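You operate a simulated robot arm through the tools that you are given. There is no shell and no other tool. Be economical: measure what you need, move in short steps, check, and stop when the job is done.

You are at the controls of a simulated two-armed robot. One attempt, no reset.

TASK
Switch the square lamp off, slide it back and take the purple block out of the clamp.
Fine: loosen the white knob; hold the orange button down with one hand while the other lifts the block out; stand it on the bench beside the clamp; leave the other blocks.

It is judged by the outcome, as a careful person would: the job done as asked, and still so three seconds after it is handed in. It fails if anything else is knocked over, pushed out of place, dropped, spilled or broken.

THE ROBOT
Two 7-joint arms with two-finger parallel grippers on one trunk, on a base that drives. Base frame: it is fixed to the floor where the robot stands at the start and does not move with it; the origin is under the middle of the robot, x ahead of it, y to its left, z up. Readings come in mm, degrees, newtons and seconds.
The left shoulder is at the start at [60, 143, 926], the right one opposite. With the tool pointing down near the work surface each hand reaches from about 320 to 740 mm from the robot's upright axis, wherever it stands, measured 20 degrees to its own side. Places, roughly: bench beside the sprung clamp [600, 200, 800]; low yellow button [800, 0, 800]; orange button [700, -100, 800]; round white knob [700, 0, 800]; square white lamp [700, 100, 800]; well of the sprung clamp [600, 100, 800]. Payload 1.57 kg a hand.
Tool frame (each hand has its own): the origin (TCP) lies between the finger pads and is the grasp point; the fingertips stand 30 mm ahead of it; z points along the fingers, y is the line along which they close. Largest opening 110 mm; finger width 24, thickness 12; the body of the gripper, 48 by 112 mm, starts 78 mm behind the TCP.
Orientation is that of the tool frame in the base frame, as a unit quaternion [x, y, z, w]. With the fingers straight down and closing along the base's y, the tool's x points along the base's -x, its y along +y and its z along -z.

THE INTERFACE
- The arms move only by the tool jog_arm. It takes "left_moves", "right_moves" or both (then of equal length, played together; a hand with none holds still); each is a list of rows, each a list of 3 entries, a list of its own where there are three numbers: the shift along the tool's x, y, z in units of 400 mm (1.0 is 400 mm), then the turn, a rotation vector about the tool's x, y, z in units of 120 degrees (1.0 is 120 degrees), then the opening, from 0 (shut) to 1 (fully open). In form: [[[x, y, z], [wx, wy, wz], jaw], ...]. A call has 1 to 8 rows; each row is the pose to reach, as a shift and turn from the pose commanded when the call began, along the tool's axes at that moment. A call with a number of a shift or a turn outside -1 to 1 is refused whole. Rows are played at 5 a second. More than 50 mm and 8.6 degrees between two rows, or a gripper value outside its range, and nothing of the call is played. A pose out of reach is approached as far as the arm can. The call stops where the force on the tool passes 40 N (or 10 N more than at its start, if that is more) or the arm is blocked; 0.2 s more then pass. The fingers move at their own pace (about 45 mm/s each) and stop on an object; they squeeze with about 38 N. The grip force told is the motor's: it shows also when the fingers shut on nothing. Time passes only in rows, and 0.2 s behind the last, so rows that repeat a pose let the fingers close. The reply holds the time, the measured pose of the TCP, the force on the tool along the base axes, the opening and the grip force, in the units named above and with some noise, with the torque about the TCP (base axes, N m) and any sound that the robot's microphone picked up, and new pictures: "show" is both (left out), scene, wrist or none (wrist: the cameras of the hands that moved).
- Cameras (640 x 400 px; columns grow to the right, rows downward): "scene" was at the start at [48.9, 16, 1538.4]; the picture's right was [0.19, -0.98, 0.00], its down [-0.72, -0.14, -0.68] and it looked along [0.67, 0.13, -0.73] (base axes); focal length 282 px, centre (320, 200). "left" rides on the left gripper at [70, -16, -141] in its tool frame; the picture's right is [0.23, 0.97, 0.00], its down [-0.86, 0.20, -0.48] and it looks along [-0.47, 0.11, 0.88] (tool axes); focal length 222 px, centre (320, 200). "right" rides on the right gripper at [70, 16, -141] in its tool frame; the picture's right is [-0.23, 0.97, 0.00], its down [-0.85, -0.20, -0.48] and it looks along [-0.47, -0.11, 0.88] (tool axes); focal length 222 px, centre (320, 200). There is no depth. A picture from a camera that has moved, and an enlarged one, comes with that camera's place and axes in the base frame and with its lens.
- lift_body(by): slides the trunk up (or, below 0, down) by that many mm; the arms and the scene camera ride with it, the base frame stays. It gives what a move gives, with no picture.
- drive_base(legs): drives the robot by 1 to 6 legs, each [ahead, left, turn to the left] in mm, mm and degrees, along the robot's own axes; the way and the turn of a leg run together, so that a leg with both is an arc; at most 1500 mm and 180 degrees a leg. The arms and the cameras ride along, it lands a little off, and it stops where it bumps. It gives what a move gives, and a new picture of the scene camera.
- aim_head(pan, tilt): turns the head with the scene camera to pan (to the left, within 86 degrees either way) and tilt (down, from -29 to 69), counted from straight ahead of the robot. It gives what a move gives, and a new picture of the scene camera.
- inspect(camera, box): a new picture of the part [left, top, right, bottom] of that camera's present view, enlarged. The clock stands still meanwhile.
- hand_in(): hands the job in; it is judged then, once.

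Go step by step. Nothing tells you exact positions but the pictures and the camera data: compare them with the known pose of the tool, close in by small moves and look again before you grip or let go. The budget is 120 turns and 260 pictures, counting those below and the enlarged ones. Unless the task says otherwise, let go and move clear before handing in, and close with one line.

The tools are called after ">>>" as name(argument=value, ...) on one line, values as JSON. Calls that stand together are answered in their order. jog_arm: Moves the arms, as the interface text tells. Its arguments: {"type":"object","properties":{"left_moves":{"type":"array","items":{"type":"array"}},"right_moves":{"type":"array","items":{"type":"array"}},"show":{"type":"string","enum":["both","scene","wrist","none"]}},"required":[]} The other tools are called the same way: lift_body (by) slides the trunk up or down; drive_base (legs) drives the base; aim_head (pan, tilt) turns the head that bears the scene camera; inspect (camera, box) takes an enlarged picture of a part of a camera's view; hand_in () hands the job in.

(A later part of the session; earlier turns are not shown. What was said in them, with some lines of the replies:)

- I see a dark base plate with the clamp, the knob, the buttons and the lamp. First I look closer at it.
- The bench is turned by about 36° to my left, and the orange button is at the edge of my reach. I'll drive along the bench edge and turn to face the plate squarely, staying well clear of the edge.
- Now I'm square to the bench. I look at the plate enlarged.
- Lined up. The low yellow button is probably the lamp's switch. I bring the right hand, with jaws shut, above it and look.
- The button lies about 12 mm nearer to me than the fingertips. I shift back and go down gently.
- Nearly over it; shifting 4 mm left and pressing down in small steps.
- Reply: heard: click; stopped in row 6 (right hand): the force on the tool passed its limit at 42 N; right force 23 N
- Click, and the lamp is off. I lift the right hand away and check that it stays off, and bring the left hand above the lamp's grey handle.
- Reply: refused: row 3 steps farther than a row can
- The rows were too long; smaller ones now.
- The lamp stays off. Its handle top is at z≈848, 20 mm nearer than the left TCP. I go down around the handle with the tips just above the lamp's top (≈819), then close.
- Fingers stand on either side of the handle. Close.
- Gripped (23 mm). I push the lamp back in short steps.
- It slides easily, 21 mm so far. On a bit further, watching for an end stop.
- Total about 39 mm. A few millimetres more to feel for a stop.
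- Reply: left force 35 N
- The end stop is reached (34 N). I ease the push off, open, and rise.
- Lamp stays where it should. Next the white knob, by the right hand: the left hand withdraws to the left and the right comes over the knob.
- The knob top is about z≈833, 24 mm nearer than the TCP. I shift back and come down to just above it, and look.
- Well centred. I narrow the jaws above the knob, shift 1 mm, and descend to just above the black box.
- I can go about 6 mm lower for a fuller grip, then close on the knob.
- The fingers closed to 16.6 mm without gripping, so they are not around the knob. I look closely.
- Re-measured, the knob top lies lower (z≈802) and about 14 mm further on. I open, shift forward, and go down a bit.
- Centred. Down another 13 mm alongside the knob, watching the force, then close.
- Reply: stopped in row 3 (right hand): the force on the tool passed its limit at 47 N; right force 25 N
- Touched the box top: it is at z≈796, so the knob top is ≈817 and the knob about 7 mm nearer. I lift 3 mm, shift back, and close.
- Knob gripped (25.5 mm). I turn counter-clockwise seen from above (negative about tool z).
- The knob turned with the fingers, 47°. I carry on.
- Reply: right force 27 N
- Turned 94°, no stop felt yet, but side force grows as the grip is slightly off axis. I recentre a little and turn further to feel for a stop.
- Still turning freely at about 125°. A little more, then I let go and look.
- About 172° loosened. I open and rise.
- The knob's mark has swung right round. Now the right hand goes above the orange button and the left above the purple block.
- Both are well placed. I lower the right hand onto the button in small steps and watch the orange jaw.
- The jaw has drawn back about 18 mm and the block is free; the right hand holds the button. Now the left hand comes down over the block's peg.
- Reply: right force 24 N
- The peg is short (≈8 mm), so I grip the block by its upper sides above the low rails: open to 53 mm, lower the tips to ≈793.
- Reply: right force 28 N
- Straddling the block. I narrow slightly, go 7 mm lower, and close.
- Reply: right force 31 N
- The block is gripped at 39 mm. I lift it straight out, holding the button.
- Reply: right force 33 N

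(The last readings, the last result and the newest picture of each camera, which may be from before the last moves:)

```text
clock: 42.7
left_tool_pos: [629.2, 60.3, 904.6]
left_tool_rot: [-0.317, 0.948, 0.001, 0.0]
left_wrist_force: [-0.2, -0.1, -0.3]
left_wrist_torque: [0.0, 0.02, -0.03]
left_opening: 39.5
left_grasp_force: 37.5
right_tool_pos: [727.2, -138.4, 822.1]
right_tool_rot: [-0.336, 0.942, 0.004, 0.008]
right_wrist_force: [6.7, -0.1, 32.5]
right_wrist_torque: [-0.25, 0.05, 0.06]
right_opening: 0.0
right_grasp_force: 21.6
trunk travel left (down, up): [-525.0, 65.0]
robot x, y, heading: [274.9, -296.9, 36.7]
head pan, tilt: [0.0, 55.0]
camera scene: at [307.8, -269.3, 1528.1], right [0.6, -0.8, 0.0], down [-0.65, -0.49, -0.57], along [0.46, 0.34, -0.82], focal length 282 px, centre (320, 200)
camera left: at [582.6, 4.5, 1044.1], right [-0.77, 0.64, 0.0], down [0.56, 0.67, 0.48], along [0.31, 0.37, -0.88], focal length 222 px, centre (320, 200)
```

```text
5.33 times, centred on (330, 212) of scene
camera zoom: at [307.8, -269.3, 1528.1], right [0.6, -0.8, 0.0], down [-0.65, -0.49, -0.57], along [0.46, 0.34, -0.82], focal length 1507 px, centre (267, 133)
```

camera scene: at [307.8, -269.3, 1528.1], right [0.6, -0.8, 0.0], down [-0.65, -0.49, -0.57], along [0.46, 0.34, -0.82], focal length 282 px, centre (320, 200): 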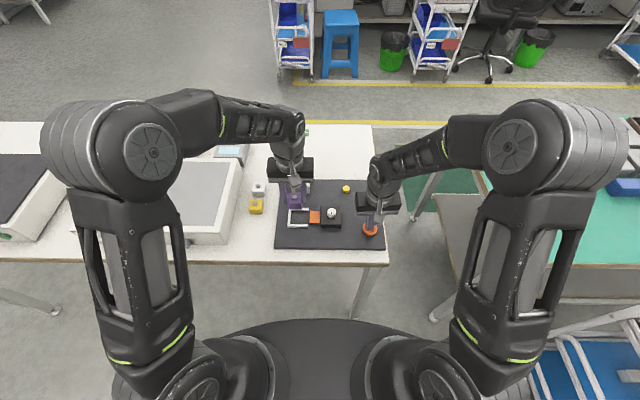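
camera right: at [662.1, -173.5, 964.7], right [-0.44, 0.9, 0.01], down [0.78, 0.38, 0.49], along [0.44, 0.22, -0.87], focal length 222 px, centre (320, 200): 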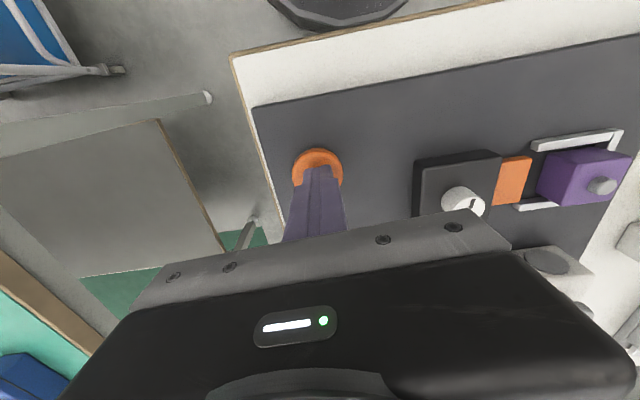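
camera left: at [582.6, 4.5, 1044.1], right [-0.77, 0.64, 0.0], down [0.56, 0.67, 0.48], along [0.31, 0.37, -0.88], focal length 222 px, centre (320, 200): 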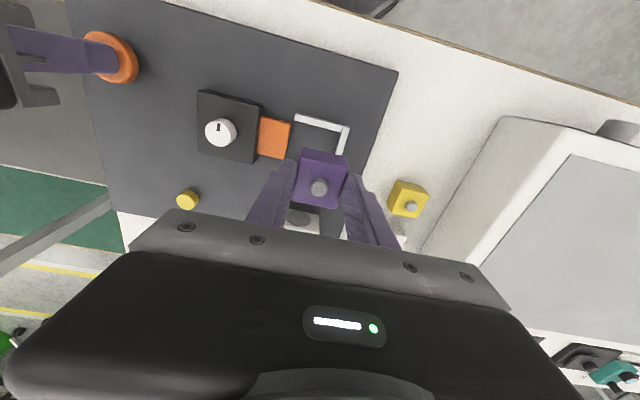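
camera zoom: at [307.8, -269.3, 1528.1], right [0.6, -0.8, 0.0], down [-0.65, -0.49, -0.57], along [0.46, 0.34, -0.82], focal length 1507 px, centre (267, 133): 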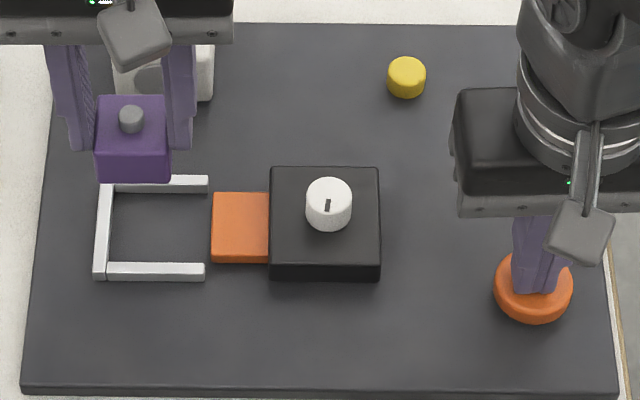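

The block is out. I raise the right hand slowly off the button, then carry the block to the free bench strip left of the plate, nearer than the yellow block.

>>> jog_arm(right_moves=[[[0, 0, -0.02], [0, 0, 0], 0], [[0, 0, -0.05], [0, 0, 0], 0], [[0, 0, -0.1], [0, 0, 0], 0], [[0, -0.03, -0.2], [0, 0, 0], 0], [[0, -0.07, -0.25], [0, 0, 0], 0], [[0, -0.1, -0.25], [0, 0, 0], 0]], left_moves=[[[0, 0, 0], [0, 0, 0], 0.25], [[0, 0.04, 0], [0, 0, 0], 0.25], [[0.02, 0.1, 0], [0, 0, 0], 0.25], [[0.05, 0.17, 0], [0, 0, 0], 0.25], [[0.08, 0.23, 0], [0, 0, 0], 0.25], [[0.103, 0.281, 0], [0, 0, 0], 0.25]])

>>> inspect(camera="scene", box=[220, 175, 348, 265])

```text
clock: 44.1
left_tool_pos: [530.0, 124.3, 904.4]
left_tool_rot: [-0.317, 0.949, 0.0, 0.0]
left_wrist_force: [0.0, -0.6, -1.6]
left_wrist_torque: [-0.02, 0.0, -0.03]
left_opening: 39.0
left_grasp_force: 38.2
right_tool_pos: [753.7, -172.2, 920.9]
right_tool_rot: [-0.336, 0.942, 0.005, 0.006]
right_wrist_force: [0.1, -0.1, 0.6]
right_wrist_torque: [-0.03, 0.01, -0.01]
right_opening: 0.0
right_grasp_force: 21.7
trunk travel left (down, up): [-525.0, 65.0]
robot x, y, heading: [271.5, -295.2, 36.8]
head pan, tilt: [0.0, 55.0]
camera scene: at [308.8, -268.5, 1528.0], right [0.6, -0.8, 0.0], down [-0.66, -0.49, -0.57], along [0.46, 0.34, -0.82], focal length 282 px, centre (320, 200)
camera right: at [688.2, -206.3, 1062.4], right [-0.44, 0.9, 0.01], down [0.78, 0.38, 0.49], along [0.44, 0.22, -0.87], focal length 222 px, centre (320, 200)
camera left: at [483.2, 68.6, 1044.6], right [-0.77, 0.64, 0.0], down [0.56, 0.67, 0.48], along [0.31, 0.37, -0.88], focal length 222 px, centre (320, 200)
```

scene: 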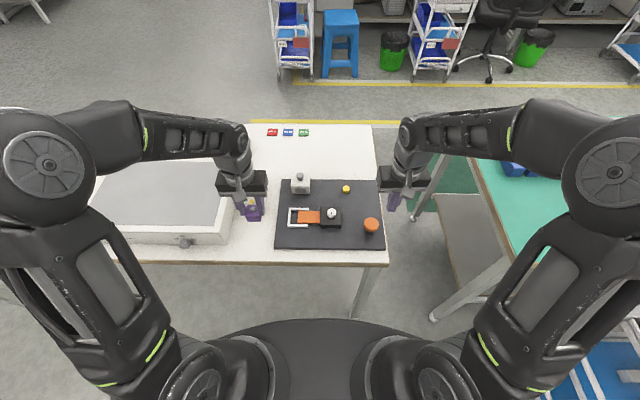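
right: 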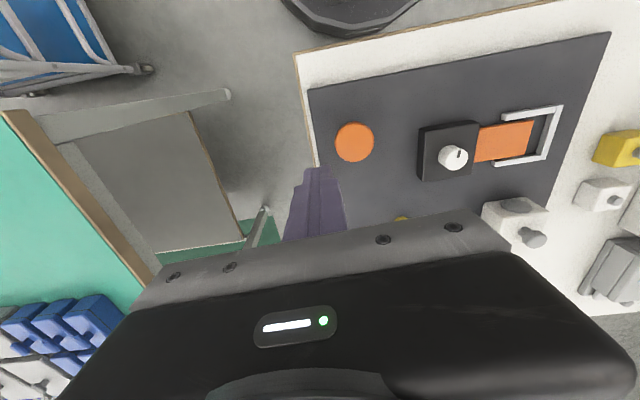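
left: 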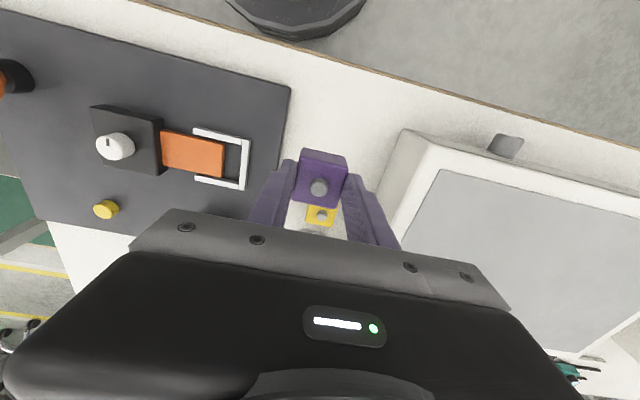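

```text
4.44 times, centred on (284, 220) of scene
camera zoom: at [308.8, -268.5, 1528.0], right [0.6, -0.8, 0.0], down [-0.66, -0.49, -0.57], along [0.46, 0.34, -0.82], focal length 1256 px, centre (480, 111)
```

zoom: 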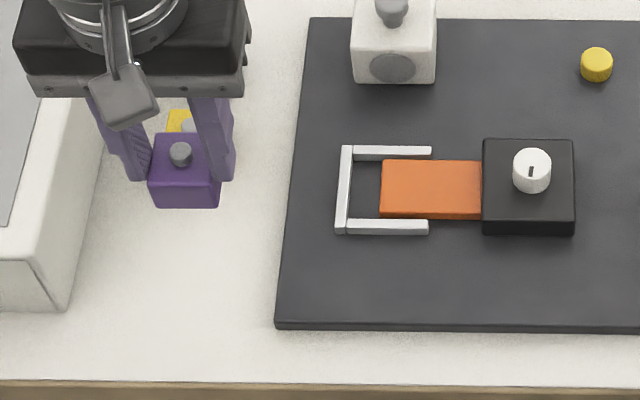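

The spot beneath is clear. I lower the block, with small steps at the end to feel the bench.

>>> jog_arm(left_moves=[[[0, 0, 0.08], [0, 0, 0], 0.25], [[0, 0, 0.15], [0, 0, 0], 0.25], [[0, 0, 0.19], [0, 0, 0], 0.25], [[0, 0, 0.2], [0, 0, 0], 0.25]], show="none")

>>> inspect(camera="scene", box=[220, 175, 348, 265])

>>> inspect(camera="left", box=[200, 90, 440, 240])

```text
clock: 45.1
left_tool_pos: [528.8, 124.5, 822.8]
left_tool_rot: [-0.316, 0.949, 0.0, 0.0]
left_wrist_force: [-0.8, -0.2, -0.5]
left_wrist_torque: [0.04, -0.01, 0.01]
left_opening: 39.1
left_grasp_force: 38.3
right_tool_pos: [753.5, -171.9, 920.7]
right_tool_rot: [-0.337, 0.941, 0.004, 0.006]
right_wrist_force: [-0.2, -0.2, -0.4]
right_wrist_torque: [-0.01, 0.02, 0.0]
right_opening: 0.0
right_grasp_force: 21.6
trunk travel left (down, up): [-525.0, 65.0]
robot x, y, heading: [275.2, -294.2, 36.7]
head pan, tilt: [0.0, 55.0]
```

```text
4.44 times, centred on (284, 220) of scene
camera zoom: at [309.2, -268.5, 1528.0], right [0.6, -0.8, 0.0], down [-0.66, -0.49, -0.57], along [0.46, 0.34, -0.82], focal length 1256 px, centre (480, 111)
```

zoom: 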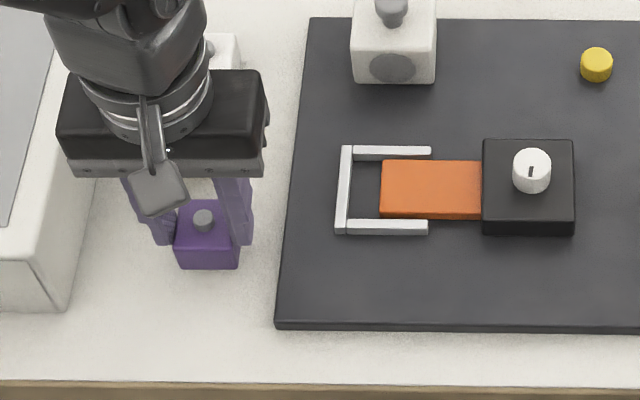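

```text
2.67 times, centred on (320, 165) of left
camera zoom: at [483.3, 69.6, 963.1], right [-0.77, 0.64, 0.0], down [0.56, 0.67, 0.48], along [0.31, 0.37, -0.88], focal length 592 px, centre (320, 293)
```

zoom: 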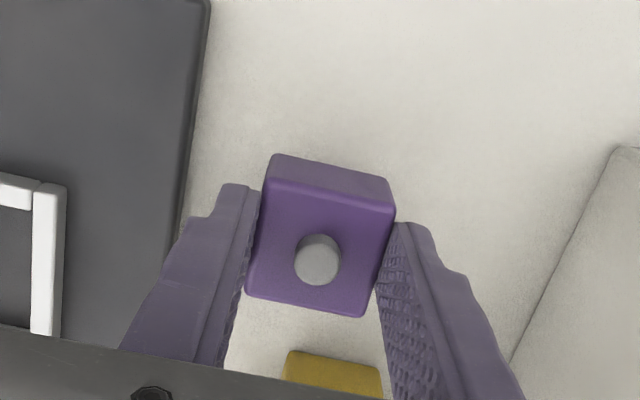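

Still a few millimetres above the bench. Small steps down.

>>> jog_arm(left_moves=[[[0, 0, 0.005], [0, 0, 0], 0.25], [[0, 0, 0.01], [0, 0, 0], 0.25], [[0, 0, 0.015], [0, 0, 0], 0.25]], show="none")

>>> inspect(camera="scene", box=[244, 205, 292, 235])

```text
clock: 45.9
left_tool_pos: [530.8, 126.0, 816.7]
left_tool_rot: [-0.317, 0.949, 0.0, 0.0]
left_wrist_force: [-0.3, 0.3, -0.1]
left_wrist_torque: [0.02, -0.01, 0.01]
left_opening: 38.8
left_grasp_force: 38.2
right_tool_pos: [754.3, -172.7, 921.6]
right_tool_rot: [-0.336, 0.942, 0.004, 0.006]
right_wrist_force: [0.1, 0.3, -0.5]
right_wrist_torque: [0.01, -0.02, 0.02]
right_opening: 0.0
right_grasp_force: 21.6
trunk travel left (down, up): [-525.0, 65.0]
robot x, y, heading: [276.6, -296.1, 36.9]
head pan, tilt: [0.0, 55.0]
```

```text
13.33 times, centred on (268, 220) of scene
camera zoom: at [309.2, -268.4, 1528.0], right [0.6, -0.8, 0.0], down [-0.66, -0.49, -0.57], along [0.46, 0.34, -0.82], focal length 3767 px, centre (1013, -67)
```

zoom: 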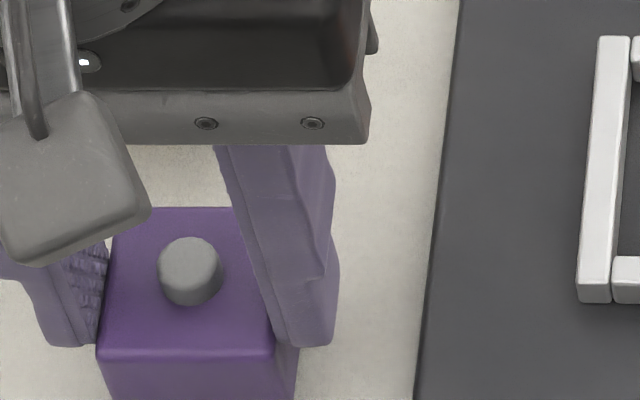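

No contact yet; I continue in 2 mm steps.

>>> jog_arm(left_moves=[[[0, 0, 0.004], [0, 0, 0], 0.25], [[0, 0, 0.008], [0, 0, 0], 0.25], [[0, 0, 0.012], [0, 0, 0], 0.25]], show="none")

>>> inspect(camera="scene", box=[244, 210, 292, 240])

```text
clock: 46.7
left_tool_pos: [530.2, 126.5, 812.5]
left_tool_rot: [-0.317, 0.948, 0.0, -0.001]
left_wrist_force: [-0.1, -0.2, -1.1]
left_wrist_torque: [0.01, -0.02, -0.01]
left_opening: 39.0
left_grasp_force: 38.1
right_tool_pos: [753.5, -172.8, 921.2]
right_tool_rot: [-0.336, 0.942, 0.003, 0.007]
right_wrist_force: [0.3, 0.6, -0.3]
right_wrist_torque: [-0.01, -0.02, 0.0]
right_opening: 0.0
right_grasp_force: 21.3
trunk travel left (down, up): [-525.0, 65.0]
robot x, y, heading: [276.0, -294.9, 37.0]
head pan, tilt: [0.0, 55.0]
```

```text
13.33 times, centred on (268, 225) of scene
camera zoom: at [309.2, -268.5, 1528.0], right [0.6, -0.8, 0.0], down [-0.66, -0.49, -0.57], along [0.46, 0.34, -0.82], focal length 3767 px, centre (1013, -133)
```

zoom: 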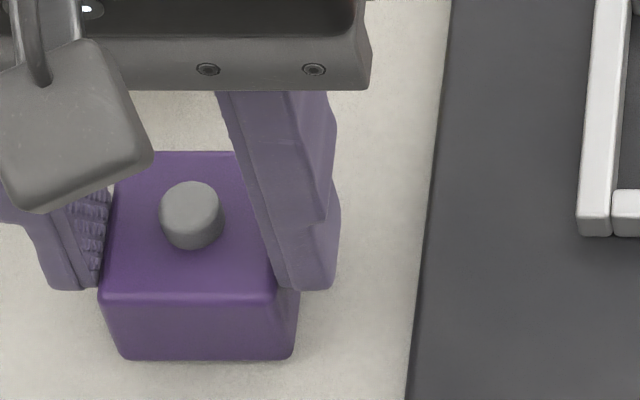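

>>> jog_arm(left_moves=[[[0, 0, 0.004], [0, 0, 0], 0.25], [[0, 0, 0.008], [0, 0, 0], 0.25], [[0, 0, 0.012], [0, 0, 0], 0.25]], show="none")

>>> inspect(camera="scene", box=[244, 210, 292, 240])

```text
clock: 47.5
left_tool_pos: [531.4, 125.2, 809.2]
left_tool_rot: [-0.317, 0.949, 0.0, 0.001]
left_wrist_force: [-4.3, 1.9, 23.1]
left_wrist_torque: [-0.1, 0.34, 0.01]
left_opening: 38.8
left_grasp_force: 37.9
right_tool_pos: [752.4, -173.4, 922.5]
right_tool_rot: [-0.336, 0.942, 0.005, 0.007]
right_wrist_force: [0.1, 0.0, -0.5]
right_wrist_torque: [0.02, 0.05, -0.01]
right_opening: 0.0
right_grasp_force: 21.6
trunk travel left (down, up): [-525.0, 65.0]
robot x, y, heading: [274.7, -298.5, 36.9]
head pan, tilt: [0.0, 55.0]
```

```text
13.33 times, centred on (268, 225) of scene
camera zoom: at [307.6, -269.8, 1528.6], right [0.6, -0.8, 0.0], down [-0.65, -0.49, -0.57], along [0.46, 0.35, -0.82], focal length 3767 px, centre (1013, -133)
```

zoom: 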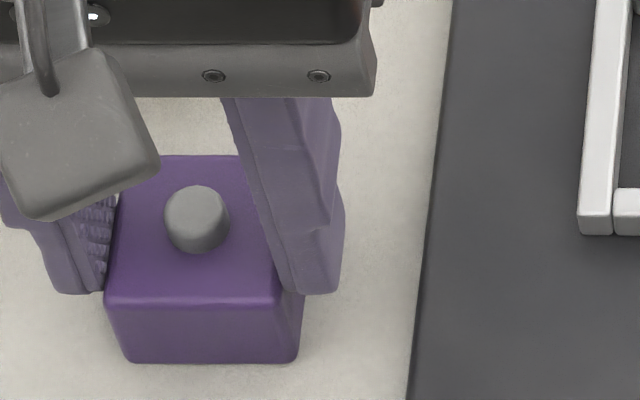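

The block stands on the bench (23 N). I ease up 2 mm of command, open, and rise straight.

>>> jog_arm(left_moves=[[[0, 0, -0.005], [0, 0, 0], 0.25], [[0, 0, -0.005], [0, 0, 0], 0.4], [[0, 0, -0.005], [0, 0, 0], 0.52], [[0, 0, -0.005], [0, 0, 0], 0.52], [[0, 0, -0.06], [0, 0, 0], 0.52], [[0, 0, -0.15], [0, 0, 0], 0.52], [[0, 0, -0.25], [0, 0, 0], 0.52], [[-0.05, 0.05, -0.33], [0, 0, 0], 0.52]], show="scene")

>>> inspect(camera="scene", box=[230, 165, 390, 265])

```text
clock: 49.3
left_tool_pos: [532.2, 152.3, 938.7]
left_tool_rot: [-0.316, 0.949, 0.0, 0.0]
left_wrist_force: [-0.2, 0.3, 0.6]
left_wrist_torque: [-0.03, 0.0, 0.02]
left_opening: 57.1
left_grasp_force: 0.0
right_tool_pos: [754.8, -171.0, 920.2]
right_tool_rot: [-0.337, 0.942, 0.004, 0.006]
right_wrist_force: [0.6, -0.3, 0.9]
right_wrist_torque: [-0.04, -0.02, 0.02]
right_opening: 0.0
right_grasp_force: 21.3
trunk travel left (down, up): [-525.0, 65.0]
robot x, y, heading: [275.4, -297.1, 36.9]
head pan, tilt: [0.0, 55.0]
camera scene: at [309.1, -268.0, 1528.0], right [0.6, -0.8, 0.0], down [-0.66, -0.49, -0.57], along [0.46, 0.34, -0.82], focal length 282 px, centre (320, 200)
```

scene: 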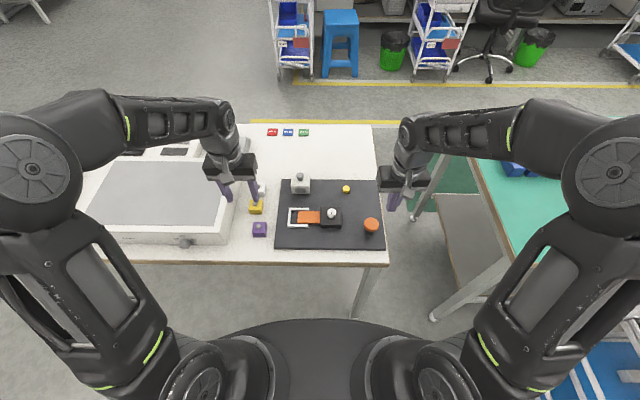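

```text
4.00 times, centred on (310, 215) of scene
camera zoom: at [309.1, -268.0, 1528.0], right [0.6, -0.8, 0.0], down [-0.66, -0.49, -0.57], along [0.46, 0.34, -0.82], focal length 1130 px, centre (360, 140)
```

zoom: 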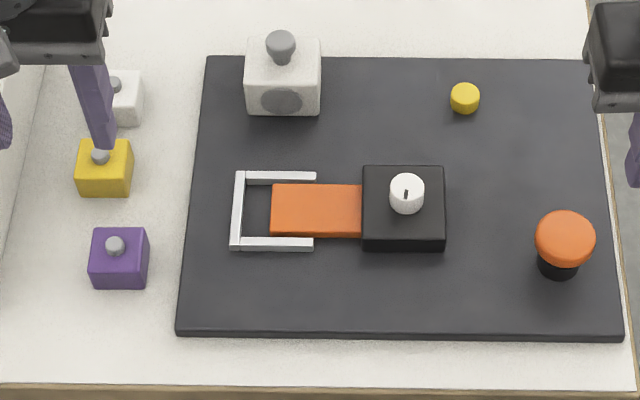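

The purple block stands upright on the bench beside the clamp. The lamp is off and slid back to its stop, the other blocks are where they were, and both hands are clear, so I hand in.

>>> hand_in()

```text
The job is handed in.
```

The job is done and handed in: the lamp is off and slid back to its stop, the knob is loosened, and the purple block stands on the bench beside the clamp with the other blocks untouched.
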